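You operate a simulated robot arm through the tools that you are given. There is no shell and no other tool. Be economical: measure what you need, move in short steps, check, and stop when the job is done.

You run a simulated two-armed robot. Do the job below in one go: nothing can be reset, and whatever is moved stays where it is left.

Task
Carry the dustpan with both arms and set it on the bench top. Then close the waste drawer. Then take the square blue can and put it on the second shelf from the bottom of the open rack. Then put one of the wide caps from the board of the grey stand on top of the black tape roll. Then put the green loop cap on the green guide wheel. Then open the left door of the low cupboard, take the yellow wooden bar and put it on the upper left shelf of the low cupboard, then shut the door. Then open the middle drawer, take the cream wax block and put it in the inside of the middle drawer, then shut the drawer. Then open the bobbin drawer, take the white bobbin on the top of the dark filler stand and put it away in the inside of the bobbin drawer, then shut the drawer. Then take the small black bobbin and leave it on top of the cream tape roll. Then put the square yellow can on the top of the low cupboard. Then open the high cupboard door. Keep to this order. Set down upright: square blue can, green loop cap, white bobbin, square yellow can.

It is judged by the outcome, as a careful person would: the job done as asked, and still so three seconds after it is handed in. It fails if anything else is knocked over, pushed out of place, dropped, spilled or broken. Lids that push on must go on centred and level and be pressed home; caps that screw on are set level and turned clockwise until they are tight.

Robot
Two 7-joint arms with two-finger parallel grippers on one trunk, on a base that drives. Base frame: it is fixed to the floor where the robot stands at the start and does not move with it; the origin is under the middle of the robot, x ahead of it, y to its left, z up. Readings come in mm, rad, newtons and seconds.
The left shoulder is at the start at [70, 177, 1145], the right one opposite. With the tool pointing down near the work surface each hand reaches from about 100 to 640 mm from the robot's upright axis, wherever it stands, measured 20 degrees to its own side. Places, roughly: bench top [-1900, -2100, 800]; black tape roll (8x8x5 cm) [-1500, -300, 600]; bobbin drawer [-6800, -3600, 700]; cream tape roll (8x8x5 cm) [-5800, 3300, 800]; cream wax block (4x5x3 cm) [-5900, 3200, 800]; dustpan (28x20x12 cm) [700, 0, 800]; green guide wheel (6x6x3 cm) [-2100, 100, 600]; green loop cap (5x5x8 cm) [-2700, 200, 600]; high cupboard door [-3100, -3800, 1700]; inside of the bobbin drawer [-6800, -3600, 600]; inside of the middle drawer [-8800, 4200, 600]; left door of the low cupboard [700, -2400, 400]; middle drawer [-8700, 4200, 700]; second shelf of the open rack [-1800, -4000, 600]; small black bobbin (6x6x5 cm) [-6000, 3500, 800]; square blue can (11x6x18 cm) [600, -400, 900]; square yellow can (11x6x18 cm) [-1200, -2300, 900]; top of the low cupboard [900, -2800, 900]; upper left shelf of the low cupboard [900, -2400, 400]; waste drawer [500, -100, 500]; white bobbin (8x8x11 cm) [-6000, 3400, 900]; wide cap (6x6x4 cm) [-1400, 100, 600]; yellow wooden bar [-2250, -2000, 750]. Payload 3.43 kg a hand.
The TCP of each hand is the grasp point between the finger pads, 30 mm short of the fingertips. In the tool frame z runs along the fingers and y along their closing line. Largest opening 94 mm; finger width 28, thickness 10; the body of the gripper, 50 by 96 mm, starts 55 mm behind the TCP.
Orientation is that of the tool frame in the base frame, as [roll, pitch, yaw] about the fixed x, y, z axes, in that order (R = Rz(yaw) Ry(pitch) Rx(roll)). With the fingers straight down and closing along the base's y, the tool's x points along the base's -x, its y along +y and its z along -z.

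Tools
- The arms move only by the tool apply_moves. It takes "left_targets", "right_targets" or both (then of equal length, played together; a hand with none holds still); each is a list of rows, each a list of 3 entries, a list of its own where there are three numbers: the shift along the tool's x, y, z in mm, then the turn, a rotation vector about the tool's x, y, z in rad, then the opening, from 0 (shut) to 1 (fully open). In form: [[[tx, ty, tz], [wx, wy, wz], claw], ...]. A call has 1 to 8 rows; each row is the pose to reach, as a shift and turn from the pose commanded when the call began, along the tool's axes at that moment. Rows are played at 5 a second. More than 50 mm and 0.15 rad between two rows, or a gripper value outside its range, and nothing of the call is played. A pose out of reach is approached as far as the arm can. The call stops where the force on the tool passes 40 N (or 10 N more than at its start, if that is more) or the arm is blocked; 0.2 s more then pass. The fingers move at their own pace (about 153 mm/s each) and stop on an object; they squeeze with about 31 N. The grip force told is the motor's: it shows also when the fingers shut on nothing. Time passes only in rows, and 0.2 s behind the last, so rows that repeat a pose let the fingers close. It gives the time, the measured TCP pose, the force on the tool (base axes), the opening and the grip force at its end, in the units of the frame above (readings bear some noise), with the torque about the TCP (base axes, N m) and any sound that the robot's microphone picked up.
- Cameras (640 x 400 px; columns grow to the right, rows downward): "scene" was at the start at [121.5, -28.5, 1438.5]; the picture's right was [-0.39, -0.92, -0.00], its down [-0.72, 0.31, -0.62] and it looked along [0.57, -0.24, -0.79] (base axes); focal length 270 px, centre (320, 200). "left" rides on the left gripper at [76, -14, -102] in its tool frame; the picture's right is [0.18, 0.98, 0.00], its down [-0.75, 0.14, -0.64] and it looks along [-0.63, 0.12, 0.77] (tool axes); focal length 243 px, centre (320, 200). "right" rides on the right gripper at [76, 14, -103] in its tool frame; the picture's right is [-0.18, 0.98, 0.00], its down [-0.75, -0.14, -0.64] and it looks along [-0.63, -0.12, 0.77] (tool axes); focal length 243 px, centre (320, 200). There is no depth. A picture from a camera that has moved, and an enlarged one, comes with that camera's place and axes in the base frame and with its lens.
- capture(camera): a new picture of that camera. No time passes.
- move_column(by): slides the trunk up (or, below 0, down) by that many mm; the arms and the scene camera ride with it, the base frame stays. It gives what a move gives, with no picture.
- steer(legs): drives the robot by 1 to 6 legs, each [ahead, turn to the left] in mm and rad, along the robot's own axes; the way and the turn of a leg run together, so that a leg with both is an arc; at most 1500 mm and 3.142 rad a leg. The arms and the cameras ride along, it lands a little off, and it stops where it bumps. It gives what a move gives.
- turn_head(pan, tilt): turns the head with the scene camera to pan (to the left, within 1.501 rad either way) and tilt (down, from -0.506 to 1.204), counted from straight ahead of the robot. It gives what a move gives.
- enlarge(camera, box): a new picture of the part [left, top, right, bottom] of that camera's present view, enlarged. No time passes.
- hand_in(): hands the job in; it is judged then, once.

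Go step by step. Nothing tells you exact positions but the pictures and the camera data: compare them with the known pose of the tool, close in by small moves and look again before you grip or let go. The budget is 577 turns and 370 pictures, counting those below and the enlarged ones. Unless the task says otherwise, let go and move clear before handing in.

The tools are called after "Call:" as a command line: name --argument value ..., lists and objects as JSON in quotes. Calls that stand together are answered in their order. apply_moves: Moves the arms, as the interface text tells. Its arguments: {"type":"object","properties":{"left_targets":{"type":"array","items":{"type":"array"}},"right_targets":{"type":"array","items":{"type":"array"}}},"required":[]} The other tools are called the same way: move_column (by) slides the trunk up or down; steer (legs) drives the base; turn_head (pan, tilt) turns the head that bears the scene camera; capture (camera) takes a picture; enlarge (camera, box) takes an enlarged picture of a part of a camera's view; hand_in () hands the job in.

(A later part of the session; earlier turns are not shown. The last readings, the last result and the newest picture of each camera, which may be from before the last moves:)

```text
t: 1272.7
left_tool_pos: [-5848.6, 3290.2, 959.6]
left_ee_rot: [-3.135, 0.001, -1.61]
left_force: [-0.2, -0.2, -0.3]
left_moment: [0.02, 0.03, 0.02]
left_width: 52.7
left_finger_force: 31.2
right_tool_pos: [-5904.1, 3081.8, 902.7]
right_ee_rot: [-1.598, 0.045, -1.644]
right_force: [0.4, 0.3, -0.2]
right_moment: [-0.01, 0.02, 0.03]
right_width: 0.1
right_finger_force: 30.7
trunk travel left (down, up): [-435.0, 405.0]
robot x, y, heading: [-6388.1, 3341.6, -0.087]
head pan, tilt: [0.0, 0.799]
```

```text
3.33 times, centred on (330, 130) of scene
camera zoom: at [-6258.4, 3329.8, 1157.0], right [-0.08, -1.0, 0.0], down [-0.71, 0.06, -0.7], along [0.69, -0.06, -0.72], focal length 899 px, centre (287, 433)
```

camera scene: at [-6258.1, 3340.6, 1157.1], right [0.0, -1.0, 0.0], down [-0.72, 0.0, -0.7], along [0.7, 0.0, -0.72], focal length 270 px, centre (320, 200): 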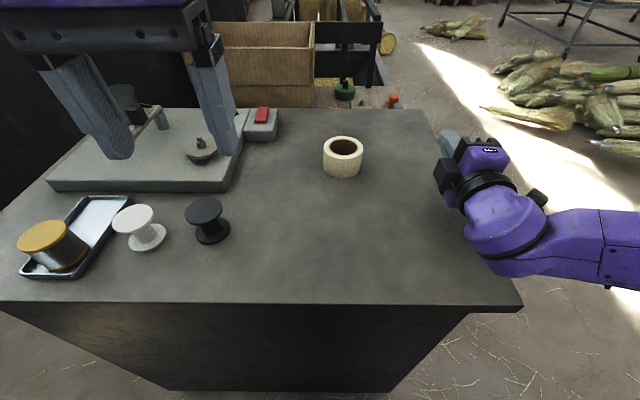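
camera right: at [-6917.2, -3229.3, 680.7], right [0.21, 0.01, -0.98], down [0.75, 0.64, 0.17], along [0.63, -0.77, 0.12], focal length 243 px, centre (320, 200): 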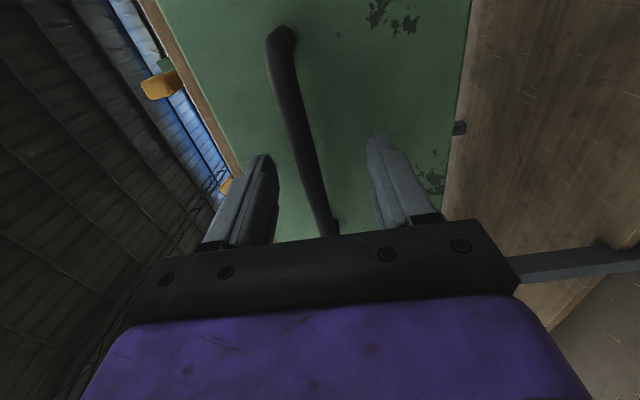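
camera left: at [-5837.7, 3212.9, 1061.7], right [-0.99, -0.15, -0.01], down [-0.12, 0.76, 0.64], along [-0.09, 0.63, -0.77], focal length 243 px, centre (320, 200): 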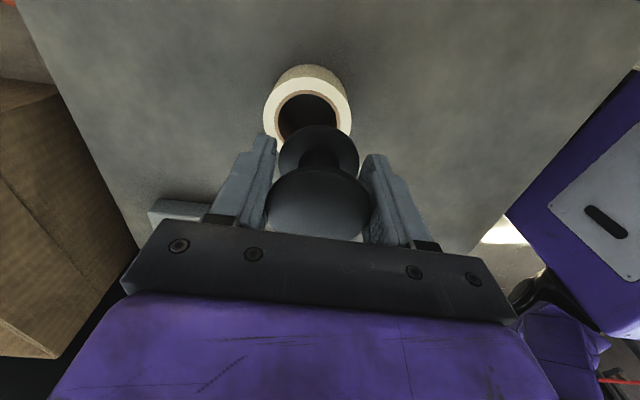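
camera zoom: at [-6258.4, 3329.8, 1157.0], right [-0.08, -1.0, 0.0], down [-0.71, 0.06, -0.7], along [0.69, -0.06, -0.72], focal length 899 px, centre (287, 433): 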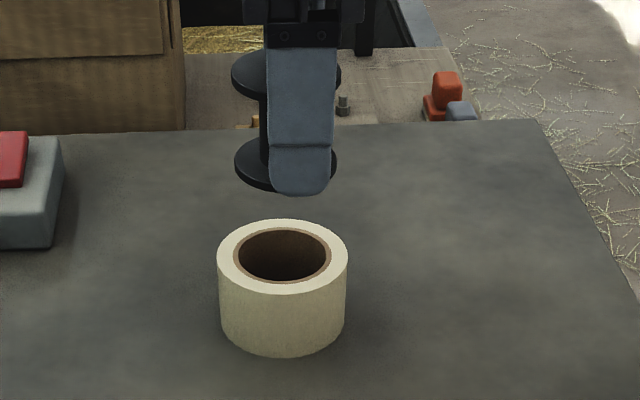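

Call:
apply_moves --left_targets '[[[1, -4, 20], [0, 0, 0], 0], [[1, -4, 42], [0, 0, 0], 0], [[1, -4, 42], [0, 0, 0], 0]]'

Call:
enlarge --camera "left" --box '[230, 60, 410, 220]'

Call:
enlarge --camera "scene" --box '[280, 90, 380, 190]'

```text
t: 1273.5
left_tool_pos: [-5842.5, 3289.8, 917.0]
left_ee_rot: [-3.133, 0.001, -1.609]
left_force: [-0.7, -0.4, 0.1]
left_moment: [0.01, 0.02, 0.02]
left_width: 52.9
left_finger_force: 31.5
right_tool_pos: [-5902.4, 3083.9, 902.7]
right_ee_rot: [-1.596, 0.045, -1.643]
right_force: [-0.6, 0.7, 0.2]
right_moment: [0.01, 0.03, 0.0]
right_width: 0.2
right_finger_force: 30.3
trunk travel left (down, up): [-435.0, 405.0]
robot x, y, heading: [-6386.5, 3337.0, -0.083]
head pan, tilt: [0.0, 0.799]
```

```text
2.50 times, centred on (320, 140) of left
camera zoom: at [-5832.8, 3212.0, 1019.3], right [-0.99, -0.15, -0.01], down [-0.12, 0.76, 0.64], along [-0.09, 0.63, -0.77], focal length 606 px, centre (320, 350)
```

zoom: 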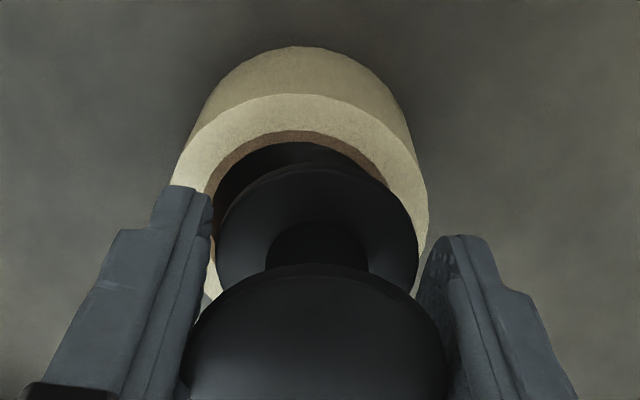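

```text
4.00 times, centred on (330, 140) of scene
camera zoom: at [-6258.6, 3329.6, 1157.0], right [-0.08, -1.0, 0.0], down [-0.71, 0.06, -0.7], along [0.69, -0.06, -0.72], focal length 1079 px, centre (280, 440)
```

zoom: 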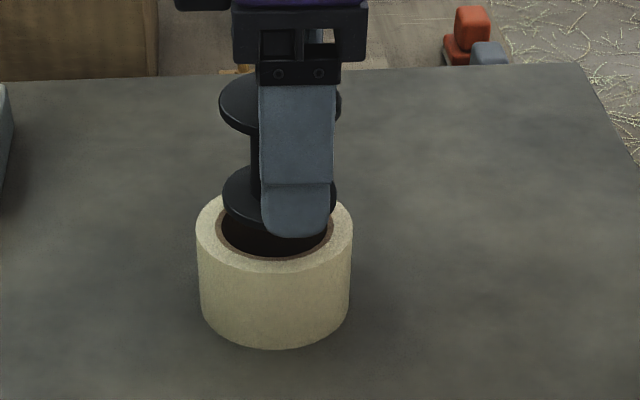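

The flange (52 mm) is just wider than the roll's hole (~49 mm), so I'll centre it carefully: 5 mm to +x, then lower.

Call:
apply_moves --left_targets '[[[0, -5, 0], [0, 0, 0], 0], [[0, -5, 6], [0, 0, 0], 0], [[0, -5, 9], [0, 0, 0], 0]]'

Call:
enlarge --camera "left" --box '[230, 60, 410, 220]'

Call:
enlarge --camera "scene" --box '[280, 90, 380, 190]'

```text
t: 1274.3
left_tool_pos: [-5837.1, 3288.7, 907.2]
left_ee_rot: [-3.134, 0.001, -1.611]
left_force: [-0.2, -0.1, 0.0]
left_moment: [0.02, 0.02, 0.01]
left_width: 52.8
left_finger_force: 31.8
right_tool_pos: [-5902.0, 3081.5, 902.5]
right_ee_rot: [-1.597, 0.043, -1.643]
right_force: [-0.2, -0.4, 0.1]
right_moment: [0.01, 0.01, 0.02]
right_width: 0.4
right_finger_force: 31.1
trunk travel left (down, up): [-435.0, 405.0]
robot x, y, heading: [-6392.0, 3337.9, -0.075]
head pan, tilt: [0.0, 0.799]
```

```text
2.50 times, centred on (320, 140) of left
camera zoom: at [-5828.0, 3211.5, 1010.0], right [-0.99, -0.15, -0.01], down [-0.12, 0.76, 0.64], along [-0.09, 0.63, -0.77], focal length 606 px, centre (320, 350)
```

zoom: 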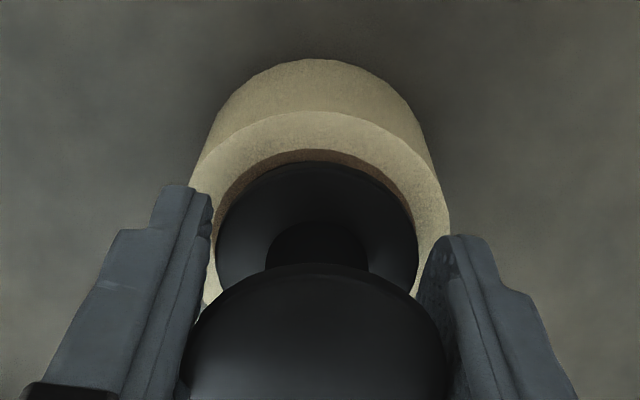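

```text
4.00 times, centred on (330, 140) of scene
camera zoom: at [-6258.3, 3329.6, 1157.0], right [-0.08, -1.0, 0.0], down [-0.71, 0.06, -0.7], along [0.69, -0.06, -0.72], focal length 1079 px, centre (280, 440)
```

zoom: 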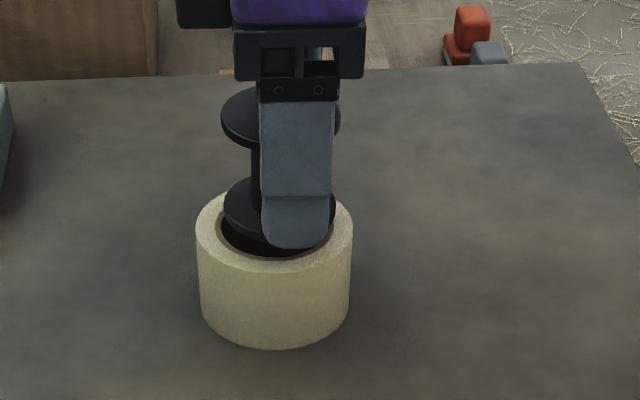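

Call:
apply_moves --left_targets '[[[0, 0, 2], [0, 0, 0], 0], [[0, 0, 4], [0, 0, 0], 0], [[0, 0, 6], [0, 0, 0], 0], [[0, 0, 8], [0, 0, 0], 0]]'

Call:
enlarge --camera "left" --box '[230, 60, 410, 220]'

```text
t: 1275.3
left_tool_pos: [-5838.0, 3289.2, 900.0]
left_ee_rot: [-3.132, 0.001, -1.61]
left_force: [0.7, -0.2, -1.1]
left_moment: [0.02, -0.01, 0.01]
left_width: 52.7
left_finger_force: 30.9
right_tool_pos: [-5903.1, 3081.2, 902.8]
right_ee_rot: [-1.597, 0.045, -1.644]
right_force: [1.2, 0.1, 0.1]
right_moment: [0.03, 0.0, -0.02]
right_width: 0.2
right_finger_force: 31.0
trunk travel left (down, up): [-435.0, 405.0]
robot x, y, heading: [-6394.1, 3337.5, -0.081]
head pan, tilt: [0.0, 0.799]
```

```text
2.50 times, centred on (320, 140) of left
camera zoom: at [-5827.2, 3211.5, 1001.9], right [-0.99, -0.14, -0.01], down [-0.12, 0.76, 0.64], along [-0.09, 0.64, -0.77], focal length 606 px, centre (320, 350)
```

zoom: 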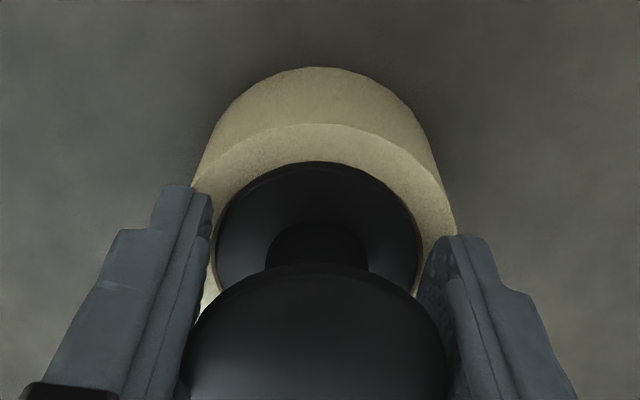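

Call:
apply_moves --left_targets '[[[0, 0, 2], [0, 0, 0], 0], [[0, 0, 4], [0, 0, 0], 0], [[0, 0, 6], [0, 0, 0], 0]]'

Call:
enlarge --camera "scene" --box '[280, 90, 380, 190]'

```text
t: 1276.1
left_tool_pos: [-5839.4, 3290.6, 896.2]
left_ee_rot: [-3.128, -0.001, -1.609]
left_force: [6.8, 4.4, 24.4]
left_moment: [0.25, 0.14, -0.09]
left_width: 52.4
left_finger_force: 31.1
right_tool_pos: [-5904.4, 3082.3, 903.2]
right_ee_rot: [-1.596, 0.043, -1.643]
right_force: [-0.2, 0.2, -0.5]
right_moment: [0.0, 0.0, 0.01]
right_width: 0.1
right_finger_force: 31.1
trunk travel left (down, up): [-435.0, 405.0]
robot x, y, heading: [-6393.3, 3337.4, -0.083]
head pan, tilt: [0.0, 0.799]
```

```text
4.00 times, centred on (330, 140) of scene
camera zoom: at [-6259.9, 3330.6, 1157.5], right [-0.08, -1.0, 0.0], down [-0.71, 0.06, -0.7], along [0.7, -0.06, -0.72], focal length 1079 px, centre (280, 440)
```

zoom: 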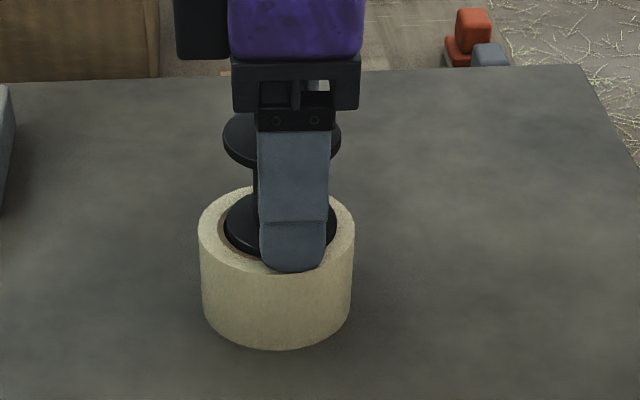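

Call:
apply_moves --left_targets '[[[0, 0, -2], [0, 0, 0], 0], [[0, 0, -2], [0, 0, 0], 0.72], [[0, 0, -2], [0, 0, 0], 0.75], [[0, 0, -40], [0, 0, 0], 0.75], [[0, 0, -85], [0, 0, 0], 0.75], [[0, 0, -130], [0, 0, 0], 0.75]]'

Call:
enlarge --camera "scene" --box '[280, 90, 380, 190]'

```text
t: 1277.5
left_tool_pos: [-5840.2, 3287.7, 974.5]
left_ee_rot: [-3.133, 0.001, -1.61]
left_force: [-1.0, 1.5, -0.1]
left_moment: [-0.04, 0.0, -0.03]
left_width: 70.5
left_finger_force: 0.0
left hand out of reach, approached as far as the arm can: row 5, 6
right_tool_pos: [-5903.8, 3083.8, 903.1]
right_ee_rot: [-1.596, 0.041, -1.644]
right_force: [0.0, -0.3, -0.1]
right_moment: [-0.04, -0.02, 0.0]
right_width: 0.0
right_finger_force: 31.3
trunk travel left (down, up): [-435.0, 405.0]
robot x, y, heading: [-6390.2, 3336.9, -0.087]
head pan, tilt: [0.0, 0.799]
```

```text
4.00 times, centred on (330, 140) of scene
camera zoom: at [-6258.6, 3331.1, 1157.0], right [-0.08, -1.0, 0.0], down [-0.71, 0.06, -0.7], along [0.69, -0.06, -0.72], focal length 1079 px, centre (280, 440)
```

zoom: 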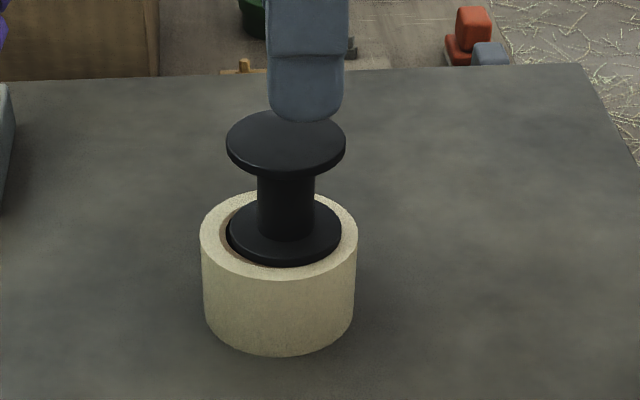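

The black bobbin stands on the cream roll. Next is the yellow can on bench 2, so I'll take the long way round to the aisle behind that bench.

Call:
move_column --by 395

Call:
steer --legs '[[-320, 0], [0, -1.21], [926, 0], [926, 0], [926, 0], [0, -0.2]]'

Call:
steer --legs '[[850, 0], [850, 0], [850, 0], [800, 0], [0, 1.45]]'

Call:
turn_head --pan 0.0 --tilt 0.4

Call:
capture --camera "scene"

```text
t: 1281.3
left_tool_pos: [-5839.6, 3286.9, 1369.9]
left_ee_rot: [-3.132, 0.0, -1.61]
left_force: [-0.2, 0.3, -0.3]
left_moment: [-0.01, -0.01, 0.04]
left_width: 70.3
left_finger_force: 0.1
right_tool_pos: [-5903.3, 3082.3, 1296.0]
right_ee_rot: [-1.597, 0.044, -1.643]
right_force: [0.3, 0.3, 0.6]
right_moment: [0.0, -0.03, 0.03]
right_width: 0.0
right_finger_force: 30.6
trunk travel left (down, up): [-830.0, 10.0]
robot x, y, heading: [-6391.6, 3340.5, -0.084]
head pan, tilt: [0.0, 0.799]
```

```text
t: 1300.4
left_tool_pos: [-5889.2, 177.5, 1369.5]
left_ee_rot: [-3.136, 0.001, -2.998]
left_force: [-0.6, 0.7, -1.2]
left_moment: [-0.01, -0.08, -0.01]
left_width: 70.3
left_finger_force: 0.0
right_tool_pos: [-6101.1, 203.1, 1297.9]
right_ee_rot: [-1.597, 0.042, -3.034]
right_force: [0.5, -0.5, 0.4]
right_moment: [-0.01, -0.01, 0.01]
right_width: 0.0
right_finger_force: 30.4
trunk travel left (down, up): [-830.0, 10.0]
robot x, y, heading: [-5937.4, 728.9, -1.468]
head pan, tilt: [0.0, 0.799]
```

```text
t: 1320.5
left_tool_pos: [-5160.0, -2634.7, 1368.9]
left_ee_rot: [-3.136, 0.002, -1.6]
left_force: [0.1, -0.2, -0.2]
left_moment: [0.03, 0.0, -0.03]
left_width: 70.6
left_finger_force: 0.0
right_tool_pos: [-5221.0, -2839.5, 1297.0]
right_ee_rot: [-1.596, 0.042, -1.636]
right_force: [-0.2, 0.3, 0.4]
right_moment: [-0.01, -0.01, 0.0]
right_width: 0.1
right_finger_force: 31.6
trunk travel left (down, up): [-830.0, 10.0]
robot x, y, heading: [-5710.7, -2587.4, -0.073]
head pan, tilt: [0.0, 0.799]
```

```text
t: 1321.4
left_tool_pos: [-5160.5, -2636.0, 1369.1]
left_ee_rot: [-3.135, 0.002, -1.6]
left_force: [0.3, -0.5, 0.1]
left_moment: [-0.02, 0.0, 0.0]
left_width: 70.4
left_finger_force: 0.1
right_tool_pos: [-5221.3, -2839.1, 1297.1]
right_ee_rot: [-1.597, 0.044, -1.635]
right_force: [-0.8, 1.0, -0.8]
right_moment: [0.0, 0.0, -0.01]
right_width: 0.0
right_finger_force: 31.1
trunk travel left (down, up): [-830.0, 10.0]
robot x, y, heading: [-5708.3, -2586.3, -0.075]
head pan, tilt: [0.0, 0.4]
```

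```text
82 pictures are left
camera scene: at [-5566.6, -2596.3, 1587.0], right [-0.07, -1.0, 0.0], down [-0.39, 0.03, -0.92], along [0.92, -0.07, -0.39], focal length 270 px, centre (320, 200)
```

scene: 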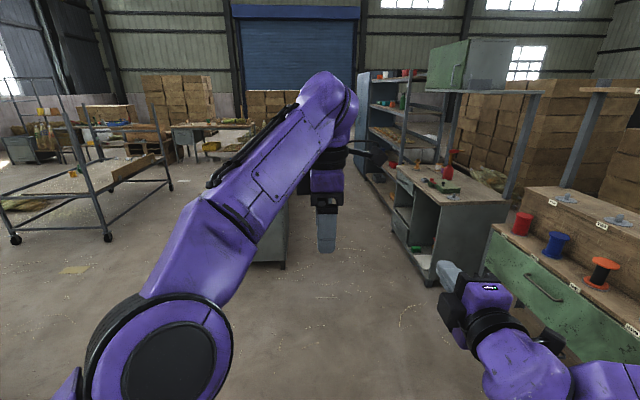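

Call:
steer --legs '[[0, -0.166], [1034, 0], [1034, 0], [0, 0.24], [1200, 0], [1150, 0]]'

Call:
steer --legs '[[0, 1.57]]'

Call:
turn_head --pan 0.0 --tilt 0.6

Call:
capture --camera "scene"

```text
t: 1333.1
left_tool_pos: [-3123.0, -3148.6, 1371.0]
left_ee_rot: [-3.135, 0.001, -1.639]
left_force: [0.3, 0.9, 0.2]
left_moment: [0.02, 0.0, 0.02]
left_width: 70.4
left_finger_force: 0.1
right_tool_pos: [-3192.8, -3349.2, 1297.4]
right_ee_rot: [-1.595, 0.043, -1.672]
right_force: [0.7, 0.7, 0.5]
right_moment: [0.0, -0.01, 0.03]
right_width: 0.0
right_finger_force: 30.9
trunk travel left (down, up): [-830.0, 10.0]
robot x, y, heading: [-3670.5, -3080.0, -0.115]
head pan, tilt: [0.0, 0.4]
stopped in leg 4: the robot was blocked; the commanded pose is now the measured one
```

```text
t: 1337.3
left_tool_pos: [-3600.6, -2529.7, 1369.7]
left_ee_rot: [-3.134, 0.0, -0.073]
left_force: [0.7, 0.3, 0.1]
left_moment: [0.01, -0.02, -0.02]
left_width: 70.3
left_finger_force: 0.1
right_tool_pos: [-3398.8, -2599.7, 1297.0]
right_ee_rot: [-1.598, 0.044, -0.106]
right_force: [-0.2, 1.3, -0.3]
right_moment: [0.0, -0.02, 0.0]
right_width: 0.0
right_finger_force: 31.6
trunk travel left (down, up): [-830.0, 10.0]
robot x, y, heading: [-3670.8, -3078.9, 1.453]
head pan, tilt: [0.0, 0.4]
```

```text
t: 1338.0
left_tool_pos: [-3601.6, -2530.4, 1371.3]
left_ee_rot: [-3.135, -0.002, -0.074]
left_force: [0.3, 0.2, -0.5]
left_moment: [0.01, -0.01, -0.03]
left_width: 70.6
left_finger_force: 0.1
right_tool_pos: [-3398.9, -2599.2, 1296.7]
right_ee_rot: [-1.597, 0.044, -0.105]
right_force: [0.0, 0.2, 0.4]
right_moment: [-0.02, 0.02, -0.02]
right_width: 0.1
right_finger_force: 31.2
trunk travel left (down, up): [-830.0, 10.0]
robot x, y, heading: [-3673.1, -3074.0, 1.448]
head pan, tilt: [0.0, 0.6]
```

```text
81 pictures are left
camera scene: at [-3653.1, -2939.1, 1568.9], right [0.99, -0.12, 0.0], down [-0.07, -0.56, -0.83], along [0.1, 0.82, -0.56], focal length 270 px, centre (320, 200)
```

scene: 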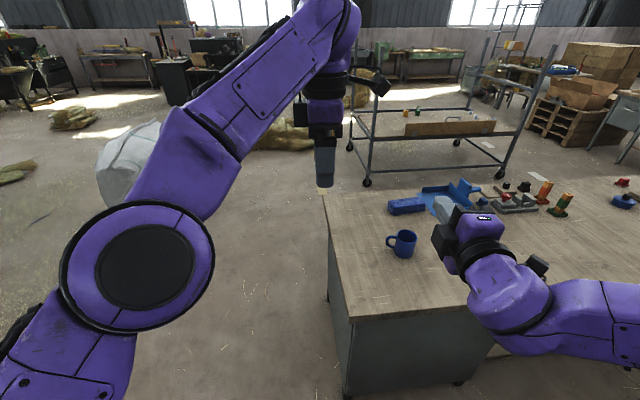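

Call:
steer --legs '[[90, 0], [0, -1.44], [1220, 0], [1200, 0], [0, 1.57]]'

Call:
capture --camera "scene"

```text
t: 1358.1
left_tool_pos: [-1209.1, -2413.9, 1368.7]
left_ee_rot: [-3.135, 0.0, 0.074]
left_force: [0.5, 0.2, -0.2]
left_moment: [-0.01, 0.0, -0.01]
left_width: 70.8
left_finger_force: 0.1
right_tool_pos: [-999.2, -2453.7, 1297.0]
right_ee_rot: [-1.596, 0.042, 0.043]
right_force: [-0.2, 0.2, 0.8]
right_moment: [-0.03, 0.01, -0.02]
right_width: 0.1
right_finger_force: 31.2
trunk travel left (down, up): [-830.0, 10.0]
robot x, y, heading: [-1197.3, -2966.2, 1.599]
head pan, tilt: [0.0, 0.6]
```

```text
80 pictures are left
camera scene: at [-1200.2, -2828.0, 1568.9], right [1.0, 0.03, 0.0], down [0.02, -0.56, -0.83], along [-0.02, 0.82, -0.56], focal length 270 px, centre (320, 200)
```

scene: 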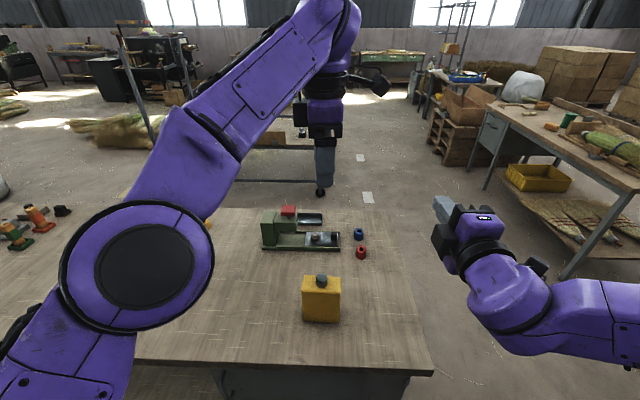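

The can's broad face looks south, so the left hand (closing fore-aft) suits it. I'll raise the right hand, drive nearer and lower over the can.

Call:
apply_moves --right_targets '[[[0, -45, 0], [0, 0, 0], 0], [[0, -90, 0], [0, 0, 0], 0], [[0, -135, 0], [0, 0, 0], 0], [[0, -170, 0], [0, 0, 0], 0]]'

Call:
steer --legs '[[120, 0]]'

Call:
move_column --by -330

Call:
capture --camera "left"

Call:
capture --camera "scene"

```text
t: 1359.1
left_tool_pos: [-1209.2, -2413.9, 1369.5]
left_ee_rot: [-3.134, -0.001, 0.076]
left_force: [-0.2, -0.8, -0.4]
left_moment: [0.02, 0.01, 0.04]
left_width: 70.7
left_finger_force: 0.0
right_tool_pos: [-993.8, -2451.7, 1467.6]
right_ee_rot: [-1.597, 0.044, 0.041]
right_force: [0.0, -0.8, 0.1]
right_moment: [-0.01, -0.01, -0.02]
right_width: 0.0
right_finger_force: 31.1
trunk travel left (down, up): [-830.0, 10.0]
robot x, y, heading: [-1199.6, -2969.2, 1.602]
head pan, tilt: [0.0, 0.6]
```

```text
t: 1360.4
left_tool_pos: [-1214.1, -2296.1, 1371.1]
left_ee_rot: [-3.133, -0.002, 0.077]
left_force: [1.1, -0.3, 0.7]
left_moment: [0.03, 0.01, 0.02]
left_width: 70.4
left_finger_force: 0.0
right_tool_pos: [-998.5, -2332.9, 1468.0]
right_ee_rot: [-1.595, 0.045, 0.043]
right_force: [0.2, -0.3, 0.0]
right_moment: [0.0, -0.02, 0.01]
right_width: 0.3
right_finger_force: 31.4
trunk travel left (down, up): [-830.0, 10.0]
robot x, y, heading: [-1203.7, -2843.8, 1.598]
head pan, tilt: [0.0, 0.6]
```

```text
t: 1363.6
left_tool_pos: [-1214.3, -2294.7, 1039.2]
left_ee_rot: [-3.134, -0.001, 0.078]
left_force: [-0.2, 0.1, 0.9]
left_moment: [0.01, 0.01, 0.0]
left_width: 70.7
left_finger_force: 0.1
right_tool_pos: [-999.9, -2330.6, 1136.4]
right_ee_rot: [-1.598, 0.044, 0.045]
right_force: [-0.1, -0.3, -0.6]
right_moment: [0.0, 0.01, 0.01]
right_width: 0.0
right_finger_force: 31.1
trunk travel left (down, up): [-500.0, 340.0]
robot x, y, heading: [-1203.5, -2847.9, 1.6]
head pan, tilt: [0.0, 0.6]
```

```text
79 pictures are left
camera left: at [-1139.9, -2275.6, 1142.4], right [0.26, -0.97, -0.01], down [-0.74, -0.2, 0.64], along [-0.62, -0.16, -0.77], focal length 243 px, centre (320, 200)
```

left: 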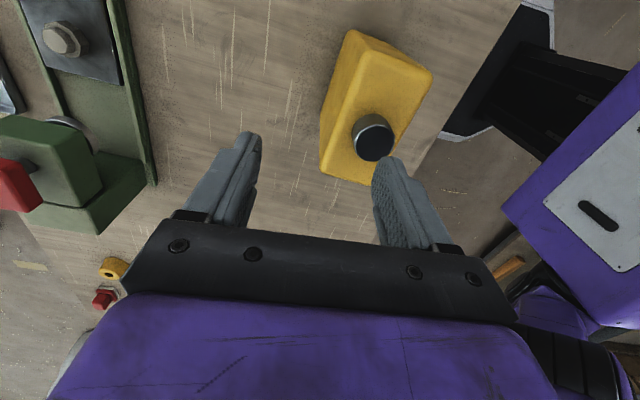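

```text
78 pictures are left
camera scene: at [-1204.6, -2708.0, 1238.9], right [1.0, 0.03, 0.0], down [0.02, -0.56, -0.83], along [-0.03, 0.82, -0.56], focal length 270 px, centre (320, 200)
```

scene: 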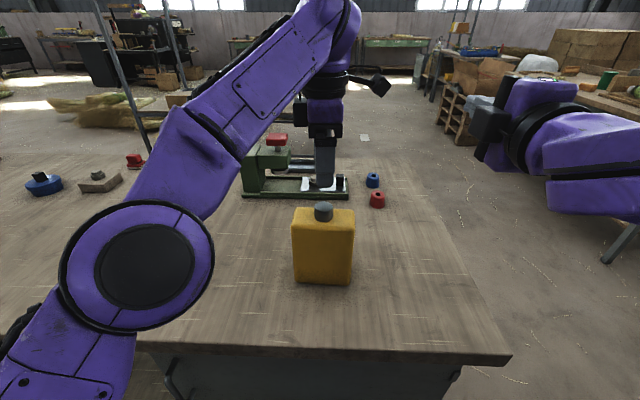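

The can's centre is about (-1210, -2332), turned about -0.09 rad. I'll align and lower to its upper body.

Call:
apply_moves --left_targets '[[[1, 19, 0], [0, 0, 0.08], 0.9], [[1, 37, 0], [0, 0, 0.166], 0.9], [[1, 37, 30], [0, 0, 0.166], 0.9], [[1, 37, 60], [0, 0, 0.166], 0.9]]'

Call:
capture --camera "left"

Call:
enlarge --camera "scene" --box '[240, 130, 400, 300]'

```text
t: 1364.6
left_tool_pos: [-1209.1, -2330.0, 981.9]
left_ee_rot: [-3.133, 0.0, -0.091]
left_force: [0.4, 0.2, -0.8]
left_moment: [0.02, 0.02, -0.03]
left_width: 84.9
left_finger_force: 0.1
right_tool_pos: [-999.1, -2329.4, 1135.1]
right_ee_rot: [-1.598, 0.044, 0.045]
right_force: [0.4, 0.2, -1.0]
right_moment: [0.0, 0.02, -0.02]
right_width: 0.0
right_finger_force: 31.3
trunk travel left (down, up): [-500.0, 340.0]
robot x, y, heading: [-1202.3, -2850.1, 1.604]
head pan, tilt: [0.0, 0.6]
```

```text
77 pictures are left
camera left: at [-1132.7, -2324.0, 1083.3], right [0.1, -1.0, -0.01], down [-0.76, -0.08, 0.64], along [-0.64, -0.06, -0.77], focal length 243 px, centre (320, 200)
```

left: 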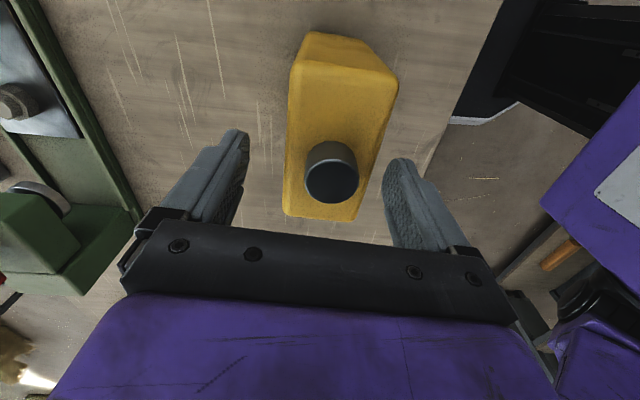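

```text
2.35 times, centred on (320, 215) of scene
camera zoom: at [-1204.6, -2707.7, 1238.9], right [1.0, 0.03, 0.0], down [0.02, -0.56, -0.82], along [-0.03, 0.82, -0.57], focal length 634 px, centre (320, 165)
```

zoom: 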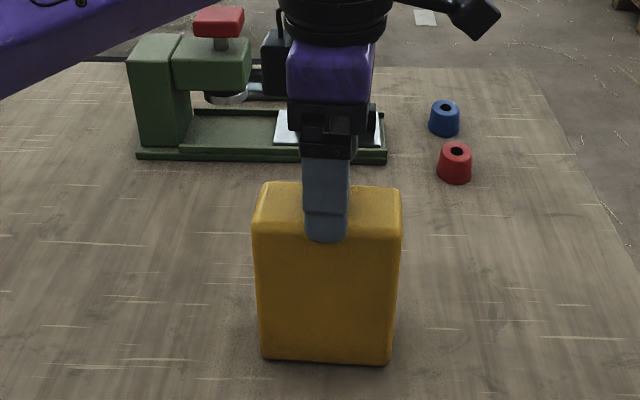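

Call:
apply_moves --left_targets '[[[5, 12, 0], [0, 0, 0], 0.95], [[6, 12, 20], [0, 0, 0], 0.95], [[6, 12, 40], [0, 0, 0], 0.95]]'

Call:
capture --camera "left"

```text
t: 1365.4
left_tool_pos: [-1204.8, -2342.1, 937.9]
left_ee_rot: [-3.133, 0.001, -0.086]
left_force: [-0.2, -0.3, 0.0]
left_moment: [-0.03, 0.0, 0.01]
left_width: 89.3
left_finger_force: 0.0
right_tool_pos: [-998.1, -2329.7, 1136.1]
right_ee_rot: [-1.596, 0.043, 0.044]
right_force: [0.7, 0.4, 0.5]
right_moment: [-0.01, -0.01, 0.01]
right_width: 0.0
right_finger_force: 30.8
trunk travel left (down, up): [-500.0, 340.0]
robot x, y, heading: [-1199.0, -2847.1, 1.6]
head pan, tilt: [0.0, 0.6]
```

```text
75 pictures are left
camera left: at [-1128.5, -2337.2, 1040.7], right [0.1, -1.0, -0.01], down [-0.76, -0.08, 0.64], along [-0.64, -0.06, -0.77], focal length 243 px, centre (320, 200)
```

left: 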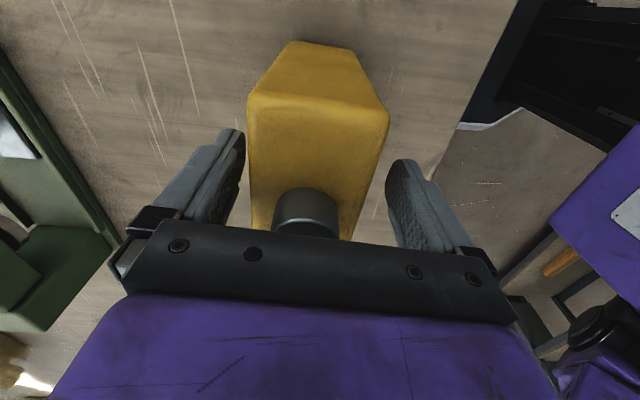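

Centred now. I'll close and lift.

Call:
apply_moves --left_targets '[[[0, 0, 0], [0, 0, 0], 0.6], [[0, 0, 0], [0, 0, 0], 0], [[0, 0, 0], [0, 0, 0], 0], [[0, 0, 0], [0, 0, 0], 0]]'

Call:
move_column --by 150

Call:
capture --camera "scene"

```text
t: 1366.4
left_tool_pos: [-1205.0, -2341.9, 939.0]
left_ee_rot: [-3.135, 0.002, -0.089]
left_force: [2.2, 3.2, 3.6]
left_moment: [0.17, -0.31, 0.11]
left_width: 64.6
left_finger_force: 30.8
right_tool_pos: [-997.5, -2329.2, 1135.7]
right_ee_rot: [-1.596, 0.044, 0.043]
right_force: [-0.3, 0.1, -0.7]
right_moment: [-0.02, 0.02, -0.02]
right_width: 0.1
right_finger_force: 30.9
trunk travel left (down, up): [-500.0, 340.0]
robot x, y, heading: [-1205.2, -2847.3, 1.606]
head pan, tilt: [0.0, 0.6]
```

```text
t: 1368.2
left_tool_pos: [-1204.9, -2344.1, 1088.7]
left_ee_rot: [-3.136, 0.0, -0.086]
left_force: [-0.3, -1.0, -7.9]
left_moment: [-0.01, -0.06, -0.04]
left_width: 64.5
left_finger_force: 31.1
right_tool_pos: [-997.6, -2329.0, 1286.1]
right_ee_rot: [-1.597, 0.043, 0.043]
right_force: [0.5, 0.9, 0.1]
right_moment: [0.01, -0.01, 0.02]
right_width: 0.0
right_finger_force: 30.8
trunk travel left (down, up): [-650.0, 190.0]
robot x, y, heading: [-1205.5, -2847.1, 1.604]
head pan, tilt: [0.0, 0.6]
```

```text
74 pictures are left
camera scene: at [-1204.5, -2706.5, 1388.7], right [1.0, 0.03, 0.0], down [0.02, -0.57, -0.82], along [-0.03, 0.82, -0.57], focal length 270 px, centre (320, 200)
```

scene: 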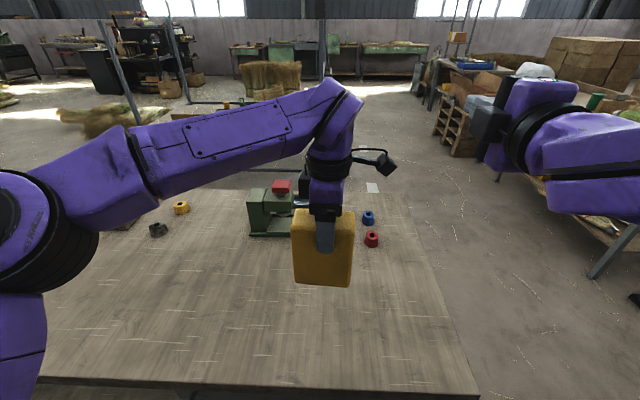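

The can is held level. I'll carry it to the low cupboard.

Call:
move_column --by 150

Call:
steer --legs '[[-150, 0], [0, -1.6], [1000, 0], [0, 0.855], [520, 0], [0, -0.855]]'

Call:
turn_head --pan 0.0 --tilt 0.7

Call:
capture --camera "scene"

```text
t: 1369.9
left_tool_pos: [-1205.6, -2341.5, 1237.3]
left_ee_rot: [-3.136, -0.001, -0.088]
left_force: [-0.7, 0.6, -8.0]
left_moment: [-0.01, -0.02, -0.01]
left_width: 64.4
left_finger_force: 31.0
right_tool_pos: [-998.8, -2329.0, 1436.3]
right_ee_rot: [-1.598, 0.044, 0.044]
right_force: [-0.4, -0.9, 0.4]
right_moment: [-0.01, 0.01, 0.0]
right_width: 0.0
right_finger_force: 30.5
trunk travel left (down, up): [-800.0, 40.0]
robot x, y, heading: [-1206.7, -2851.0, 1.6]
head pan, tilt: [0.0, 0.6]
```

```text
t: 1387.1
left_tool_pos: [647.0, -2618.1, 1237.5]
left_ee_rot: [-3.134, 0.0, -1.696]
left_force: [0.3, 0.2, -8.0]
left_moment: [-0.02, 0.0, 0.0]
left_width: 64.6
left_finger_force: 31.1
right_tool_pos: [651.7, -2825.9, 1436.6]
right_ee_rot: [-1.597, 0.044, -1.566]
right_force: [0.2, -0.5, -0.7]
right_moment: [-0.01, 0.0, 0.0]
right_width: 0.0
right_finger_force: 30.8
trunk travel left (down, up): [-800.0, 40.0]
robot x, y, heading: [140.7, -2602.9, -0.003]
head pan, tilt: [0.0, 0.6]
```

```text
t: 1387.8
left_tool_pos: [646.6, -2619.9, 1237.4]
left_ee_rot: [-3.136, 0.0, -1.696]
left_force: [0.1, 0.0, -7.8]
left_moment: [-0.05, 0.03, 0.02]
left_width: 64.1
left_finger_force: 30.8
right_tool_pos: [652.3, -2826.2, 1436.0]
right_ee_rot: [-1.596, 0.044, -1.563]
right_force: [0.0, -0.1, -0.2]
right_moment: [0.0, 0.02, -0.03]
right_width: 0.1
right_finger_force: 31.3
trunk travel left (down, up): [-800.0, 40.0]
robot x, y, heading: [142.1, -2605.2, -0.008]
head pan, tilt: [0.0, 0.7]
```

```text
73 pictures are left
camera scene: at [280.2, -2602.8, 1530.2], right [-0.01, -1.0, 0.0], down [-0.64, 0.0, -0.76], along [0.76, 0.0, -0.64], focal length 270 px, centre (320, 200)
```

scene: 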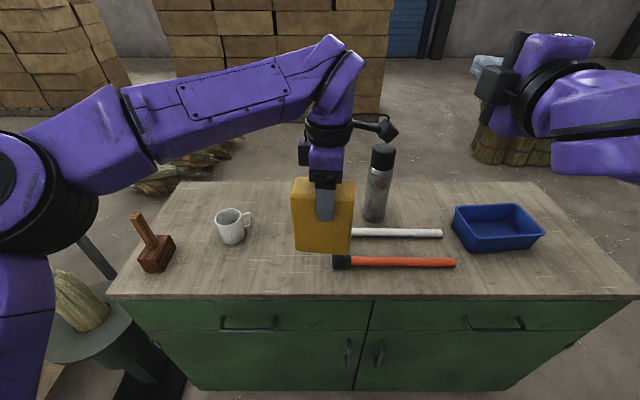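

I'll aim at the free spot at about (765, -2490), between the mug and the hammer head.

Call:
steer --legs '[[70, 0]]'

Call:
apply_moves --left_targets '[[[-45, -12, 0], [0, 0, 0], 0], [[-90, -22, 0], [0, 0, 0], 0], [[-135, -32, 0], [0, 0, 0], 0]]'

Call:
move_column --by -160

Call:
capture --camera "scene"

Call:
capture --camera "left"

```text
t: 1388.8
left_tool_pos: [701.8, -2619.9, 1247.6]
left_ee_rot: [-3.123, 0.003, -1.698]
left_force: [-2.6, 0.3, -6.2]
left_moment: [-0.06, -0.04, 0.0]
left_width: 64.3
left_finger_force: 31.4
right_tool_pos: [705.0, -2825.4, 1444.3]
right_ee_rot: [-1.581, 0.042, -1.565]
right_force: [-0.6, 0.4, 0.9]
right_moment: [0.01, 0.04, 0.0]
right_width: 0.2
right_finger_force: 31.2
trunk travel left (down, up): [-800.0, 40.0]
robot x, y, heading: [214.0, -2604.5, -0.007]
head pan, tilt: [0.0, 0.7]
```

```text
t: 1389.6
left_tool_pos: [762.5, -2487.0, 1239.0]
left_ee_rot: [-3.132, 0.0, -1.7]
left_force: [1.7, -0.5, -8.1]
left_moment: [-0.07, -0.02, 0.02]
left_width: 64.4
left_finger_force: 31.0
right_tool_pos: [719.6, -2824.9, 1437.8]
right_ee_rot: [-1.595, 0.043, -1.563]
right_force: [0.8, 0.4, -0.3]
right_moment: [0.01, -0.01, 0.0]
right_width: 0.2
right_finger_force: 31.4
trunk travel left (down, up): [-800.0, 40.0]
robot x, y, heading: [217.3, -2605.4, -0.005]
head pan, tilt: [0.0, 0.7]
```

```text
t: 1391.4
left_tool_pos: [763.8, -2489.5, 1078.5]
left_ee_rot: [-3.133, 0.001, -1.698]
left_force: [0.7, 0.0, -8.4]
left_moment: [-0.07, 0.05, 0.03]
left_width: 64.3
left_finger_force: 30.8
right_tool_pos: [719.4, -2827.4, 1277.9]
right_ee_rot: [-1.595, 0.045, -1.565]
right_force: [0.1, -0.2, 0.8]
right_moment: [-0.02, 0.01, -0.04]
right_width: 0.1
right_finger_force: 30.5
trunk travel left (down, up): [-640.0, 200.0]
robot x, y, heading: [208.4, -2602.2, 0.001]
head pan, tilt: [0.0, 0.7]
```

```text
72 pictures are left
camera scene: at [350.3, -2602.9, 1370.1], right [-0.01, -1.0, 0.0], down [-0.64, 0.0, -0.76], along [0.76, -0.01, -0.65], focal length 270 px, centre (320, 200)
```

scene: 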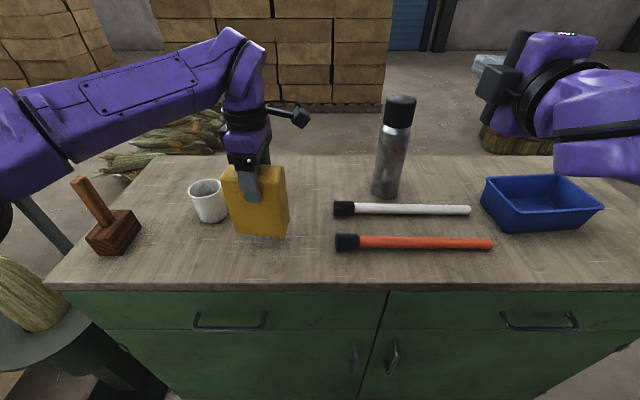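

```text
71 pictures are left
camera left: at [766.6, -2567.1, 1181.4], right [-1.0, -0.06, -0.01], down [-0.05, 0.77, 0.64], along [-0.03, 0.64, -0.77], focal length 243 px, centre (320, 200)
```

left: 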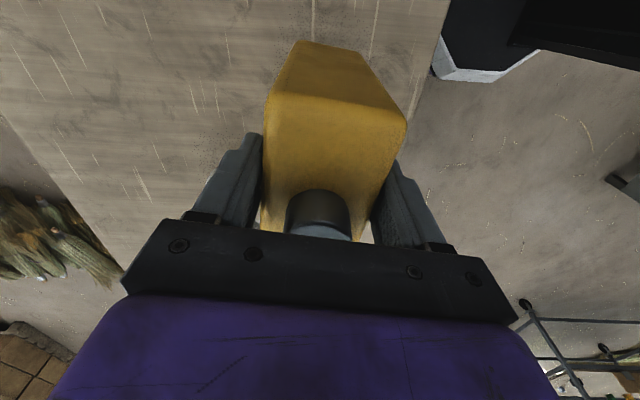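

Call:
apply_moves --left_targets '[[[0, 0, 15], [0, 0, 0], 0], [[0, 0, 30], [0, 0, 0], 0], [[0, 0, 38], [0, 0, 0], 0], [[0, 0, 44], [0, 0, 0], 0], [[0, 0, 50], [0, 0, 0], 0], [[0, 0, 56], [0, 0, 0], 0]]'

Call:
capture --camera "scene"

```text
t: 1392.8
left_tool_pos: [762.9, -2491.0, 1025.2]
left_ee_rot: [-3.128, -0.001, -1.699]
left_force: [11.4, -1.4, 23.7]
left_moment: [-0.24, -0.9, 0.04]
left_width: 64.7
left_finger_force: 31.8
right_tool_pos: [718.5, -2827.4, 1279.0]
right_ee_rot: [-1.593, 0.044, -1.564]
right_force: [-0.5, 0.4, -0.2]
right_moment: [0.0, 0.0, 0.04]
right_width: 0.2
right_finger_force: 30.5
trunk travel left (down, up): [-640.0, 200.0]
robot x, y, heading: [210.0, -2604.3, -0.006]
head pan, tilt: [0.0, 0.7]
```

```text
70 pictures are left
camera scene: at [348.5, -2604.2, 1370.5], right [-0.01, -1.0, 0.0], down [-0.64, 0.01, -0.77], along [0.77, 0.0, -0.64], focal length 270 px, centre (320, 200)
```

scene: 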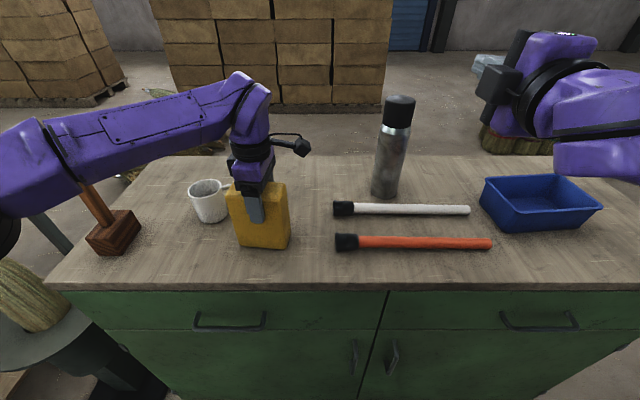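

The can stands on the cupboard top. Release and lift straight up.

Call:
apply_moves --left_targets '[[[0, 0, -2], [0, 0, 0], 0.85], [[0, 0, -2], [0, 0, 0], 0.95], [[0, 0, -2], [0, 0, 0], 0.95], [[0, 0, -45], [0, 0, 0], 0.95], [[0, 0, -90], [0, 0, 0], 0.95], [[0, 0, -130], [0, 0, 0], 0.95]]'

Call:
move_column --by 150

Call:
steer --legs '[[-300, 0]]'

Call:
capture --camera "scene"

```text
t: 1394.2
left_tool_pos: [761.4, -2487.9, 1153.3]
left_ee_rot: [-3.133, -0.001, -1.698]
left_force: [0.4, -0.3, 0.9]
left_moment: [0.01, 0.04, 0.04]
left_width: 89.3
left_finger_force: 0.1
right_tool_pos: [718.0, -2827.7, 1278.1]
right_ee_rot: [-1.592, 0.044, -1.563]
right_force: [-0.2, 0.9, -0.3]
right_moment: [-0.01, 0.02, -0.01]
right_width: 0.1
right_finger_force: 30.9
trunk travel left (down, up): [-640.0, 200.0]
robot x, y, heading: [213.1, -2603.8, -0.009]
head pan, tilt: [0.0, 0.7]
```

```text
t: 1396.0
left_tool_pos: [762.2, -2487.4, 1303.6]
left_ee_rot: [-3.134, -0.001, -1.698]
left_force: [0.4, -0.1, 0.3]
left_moment: [0.0, 0.01, -0.01]
left_width: 89.1
left_finger_force: 0.0
right_tool_pos: [718.8, -2826.2, 1428.3]
right_ee_rot: [-1.594, 0.043, -1.563]
right_force: [0.2, 0.3, -1.1]
right_moment: [-0.02, -0.01, -0.02]
right_width: 0.0
right_finger_force: 31.6
trunk travel left (down, up): [-790.0, 50.0]
robot x, y, heading: [214.0, -2600.7, -0.005]
head pan, tilt: [0.0, 0.7]
```

```text
t: 1398.0
left_tool_pos: [460.4, -2484.1, 1302.4]
left_ee_rot: [-3.136, 0.001, -1.695]
left_force: [-0.4, 0.3, -0.7]
left_moment: [-0.04, 0.02, 0.03]
left_width: 89.4
left_finger_force: 0.1
right_tool_pos: [419.7, -2823.1, 1427.2]
right_ee_rot: [-1.594, 0.044, -1.56]
right_force: [0.1, 0.0, 0.5]
right_moment: [0.01, 0.02, 0.01]
right_width: 0.0
right_finger_force: 30.6
trunk travel left (down, up): [-790.0, 50.0]
robot x, y, heading: [-90.9, -2600.7, -0.004]
head pan, tilt: [0.0, 0.7]
```

```text
69 pictures are left
camera scene: at [49.1, -2601.2, 1520.0], right [0.0, -1.0, 0.0], down [-0.65, 0.0, -0.76], along [0.76, 0.0, -0.65], focal length 270 px, centre (320, 200)
```

scene: 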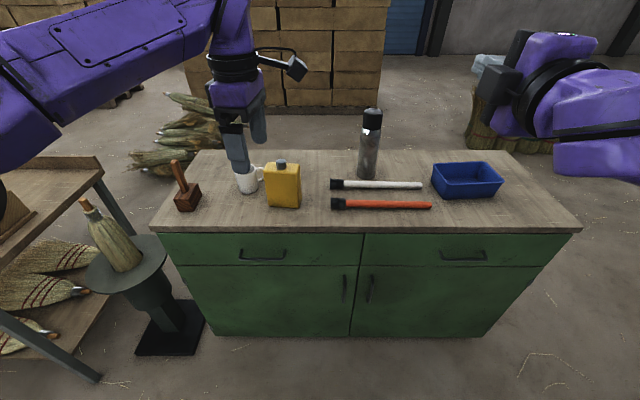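

The yellow can stands upright and everything else is in place. Last comes the high cupboard door, so I'll drive to face it.

Call:
steer --legs '[[0, -2.57], [720, 0], [0, -0.57], [1200, 0], [1180, 0], [0, 1.57]]'

Call:
turn_head --pan 0.0 --tilt 0.0

Call:
capture --camera "scene"

```text
t: 1419.6
left_tool_pos: [-3325.1, -2681.9, 1301.5]
left_ee_rot: [-3.134, 0.008, 1.226]
left_force: [-0.7, 1.1, 1.3]
left_moment: [-0.1, -0.03, -0.02]
left_width: 89.3
left_finger_force: 0.1
right_tool_pos: [-3209.1, -2359.4, 1426.9]
right_ee_rot: [-1.592, 0.052, 1.358]
right_force: [0.3, 1.2, -1.0]
right_moment: [0.01, 0.0, 0.04]
right_width: 0.0
right_finger_force: 30.9
trunk travel left (down, up): [-790.0, 50.0]
robot x, y, heading: [-2761.3, -2694.8, 2.754]
head pan, tilt: [0.0, 0.7]
stopped in leg 5: the robot was blocked; the commanded pose is now the measured one
```

```text
t: 1420.6
left_tool_pos: [-3323.3, -2677.6, 1302.0]
left_ee_rot: [-3.131, 0.007, 1.215]
left_force: [-0.8, 0.4, 0.7]
left_moment: [-0.02, -0.01, -0.01]
left_width: 89.0
left_finger_force: 0.0
right_tool_pos: [-3202.5, -2357.4, 1430.6]
right_ee_rot: [-1.589, 0.051, 1.35]
right_force: [0.2, 0.2, -0.4]
right_moment: [0.01, 0.02, -0.05]
right_width: 0.0
right_finger_force: 30.6
trunk travel left (down, up): [-790.0, 50.0]
robot x, y, heading: [-2759.6, -2696.1, 2.757]
head pan, tilt: [0.0, 0.0]
```

```text
68 pictures are left
camera scene: at [-2889.7, -2640.2, 1583.9], right [0.38, 0.93, 0.0], down [0.0, 0.0, -1.0], along [-0.93, 0.38, 0.0], focal length 270 px, centre (320, 200)
```

scene: 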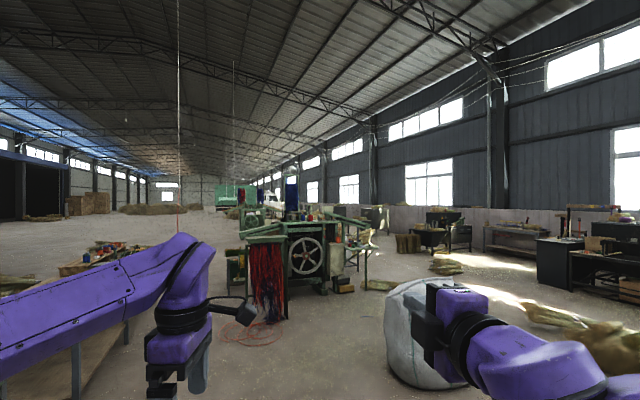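

The base brushed bench 2's back edge after the heading drifted. I'll back off and check the bench.

Call:
steer --legs '[[-200, 0]]'

Call:
turn_head --pan -0.9 --tilt 0.6

Call:
capture --camera "scene"

```text
t: 1422.2
left_tool_pos: [-3139.4, -2752.6, 1301.0]
left_ee_rot: [-3.133, 0.005, 1.214]
left_force: [-0.5, -0.5, 0.1]
left_moment: [0.0, -0.04, -0.01]
left_width: 89.3
left_finger_force: 0.0
right_tool_pos: [-3021.2, -2431.7, 1429.6]
right_ee_rot: [-1.59, 0.053, 1.349]
right_force: [0.4, -0.3, -0.5]
right_moment: [0.05, 0.01, -0.01]
right_width: 0.0
right_finger_force: 31.2
trunk travel left (down, up): [-790.0, 50.0]
robot x, y, heading: [-2578.1, -2768.2, 2.754]
head pan, tilt: [0.0, 0.0]
```

```text
t: 1423.4
left_tool_pos: [-3135.9, -2752.1, 1302.4]
left_ee_rot: [-3.13, 0.006, 1.215]
left_force: [0.4, 0.5, -0.6]
left_moment: [-0.02, -0.03, -0.03]
left_width: 89.5
left_finger_force: 0.1
right_tool_pos: [-3018.3, -2432.7, 1431.4]
right_ee_rot: [-1.588, 0.053, 1.349]
right_force: [-0.4, 0.4, 0.1]
right_moment: [-0.01, 0.0, 0.01]
right_width: 0.0
right_finger_force: 30.9
trunk travel left (down, up): [-790.0, 50.0]
robot x, y, heading: [-2574.3, -2766.6, 2.757]
head pan, tilt: [-0.901, 0.6]
```

```text
67 pictures are left
camera scene: at [-2646.3, -2664.5, 1528.9], right [0.96, 0.28, 0.0], down [0.16, -0.54, -0.83], along [-0.23, 0.79, -0.56], focal length 270 px, centre (320, 200)
```

scene: 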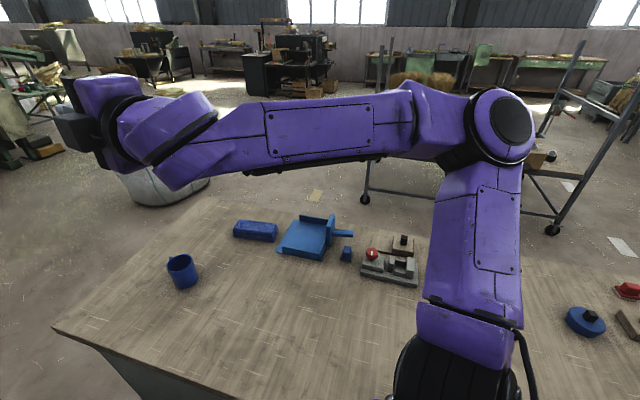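

The bench's things are fine. Now to the high cupboard.

Call:
steer --legs '[[0, 0.5], [540, 0], [0, 1.455]]'

Call:
turn_head --pan 0.0 --tilt 0.0

Call:
capture --camera "scene"

```text
t: 1431.4
left_tool_pos: [-2952.6, -3355.9, 1302.2]
left_ee_rot: [-3.132, 0.007, 3.1]
left_force: [0.2, 0.4, 0.3]
left_moment: [-0.01, -0.02, 0.03]
left_width: 89.2
left_finger_force: 0.0
right_tool_pos: [-3293.8, -3341.5, 1431.2]
right_ee_rot: [-1.587, 0.052, -3.049]
right_force: [0.3, -0.3, 0.0]
right_moment: [-0.02, 0.01, -0.01]
right_width: 0.0
right_finger_force: 31.1
trunk travel left (down, up): [-790.0, 50.0]
robot x, y, heading: [-3109.3, -2817.7, -1.645]
head pan, tilt: [-0.901, 0.6]
```

```text
t: 1432.6
left_tool_pos: [-2951.9, -3355.7, 1300.8]
left_ee_rot: [-3.131, 0.008, 3.099]
left_force: [-0.6, 0.1, 0.1]
left_moment: [-0.01, -0.01, 0.01]
left_width: 89.5
left_finger_force: 0.1
right_tool_pos: [-3292.4, -3341.1, 1430.0]
right_ee_rot: [-1.584, 0.052, -3.051]
right_force: [0.4, -0.1, 0.3]
right_moment: [0.02, 0.01, -0.04]
right_width: 0.0
right_finger_force: 31.4
trunk travel left (down, up): [-790.0, 50.0]
robot x, y, heading: [-3109.5, -2816.4, -1.635]
head pan, tilt: [0.0, 0.0]
```

```text
66 pictures are left
camera scene: at [-3117.8, -2956.0, 1584.0], right [-1.0, 0.07, 0.0], down [0.0, 0.0, -1.0], along [-0.07, -1.0, 0.0], focal length 270 px, centre (320, 200)
```

scene: 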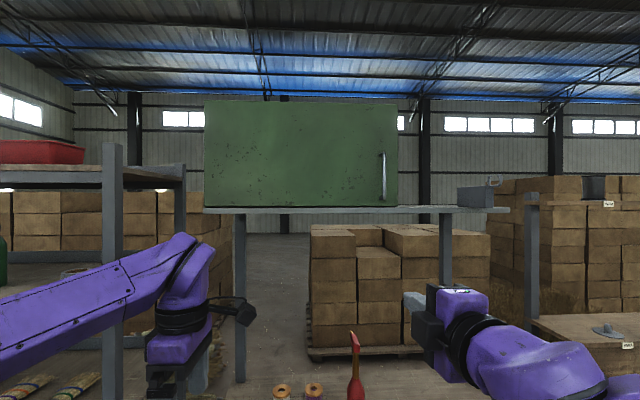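

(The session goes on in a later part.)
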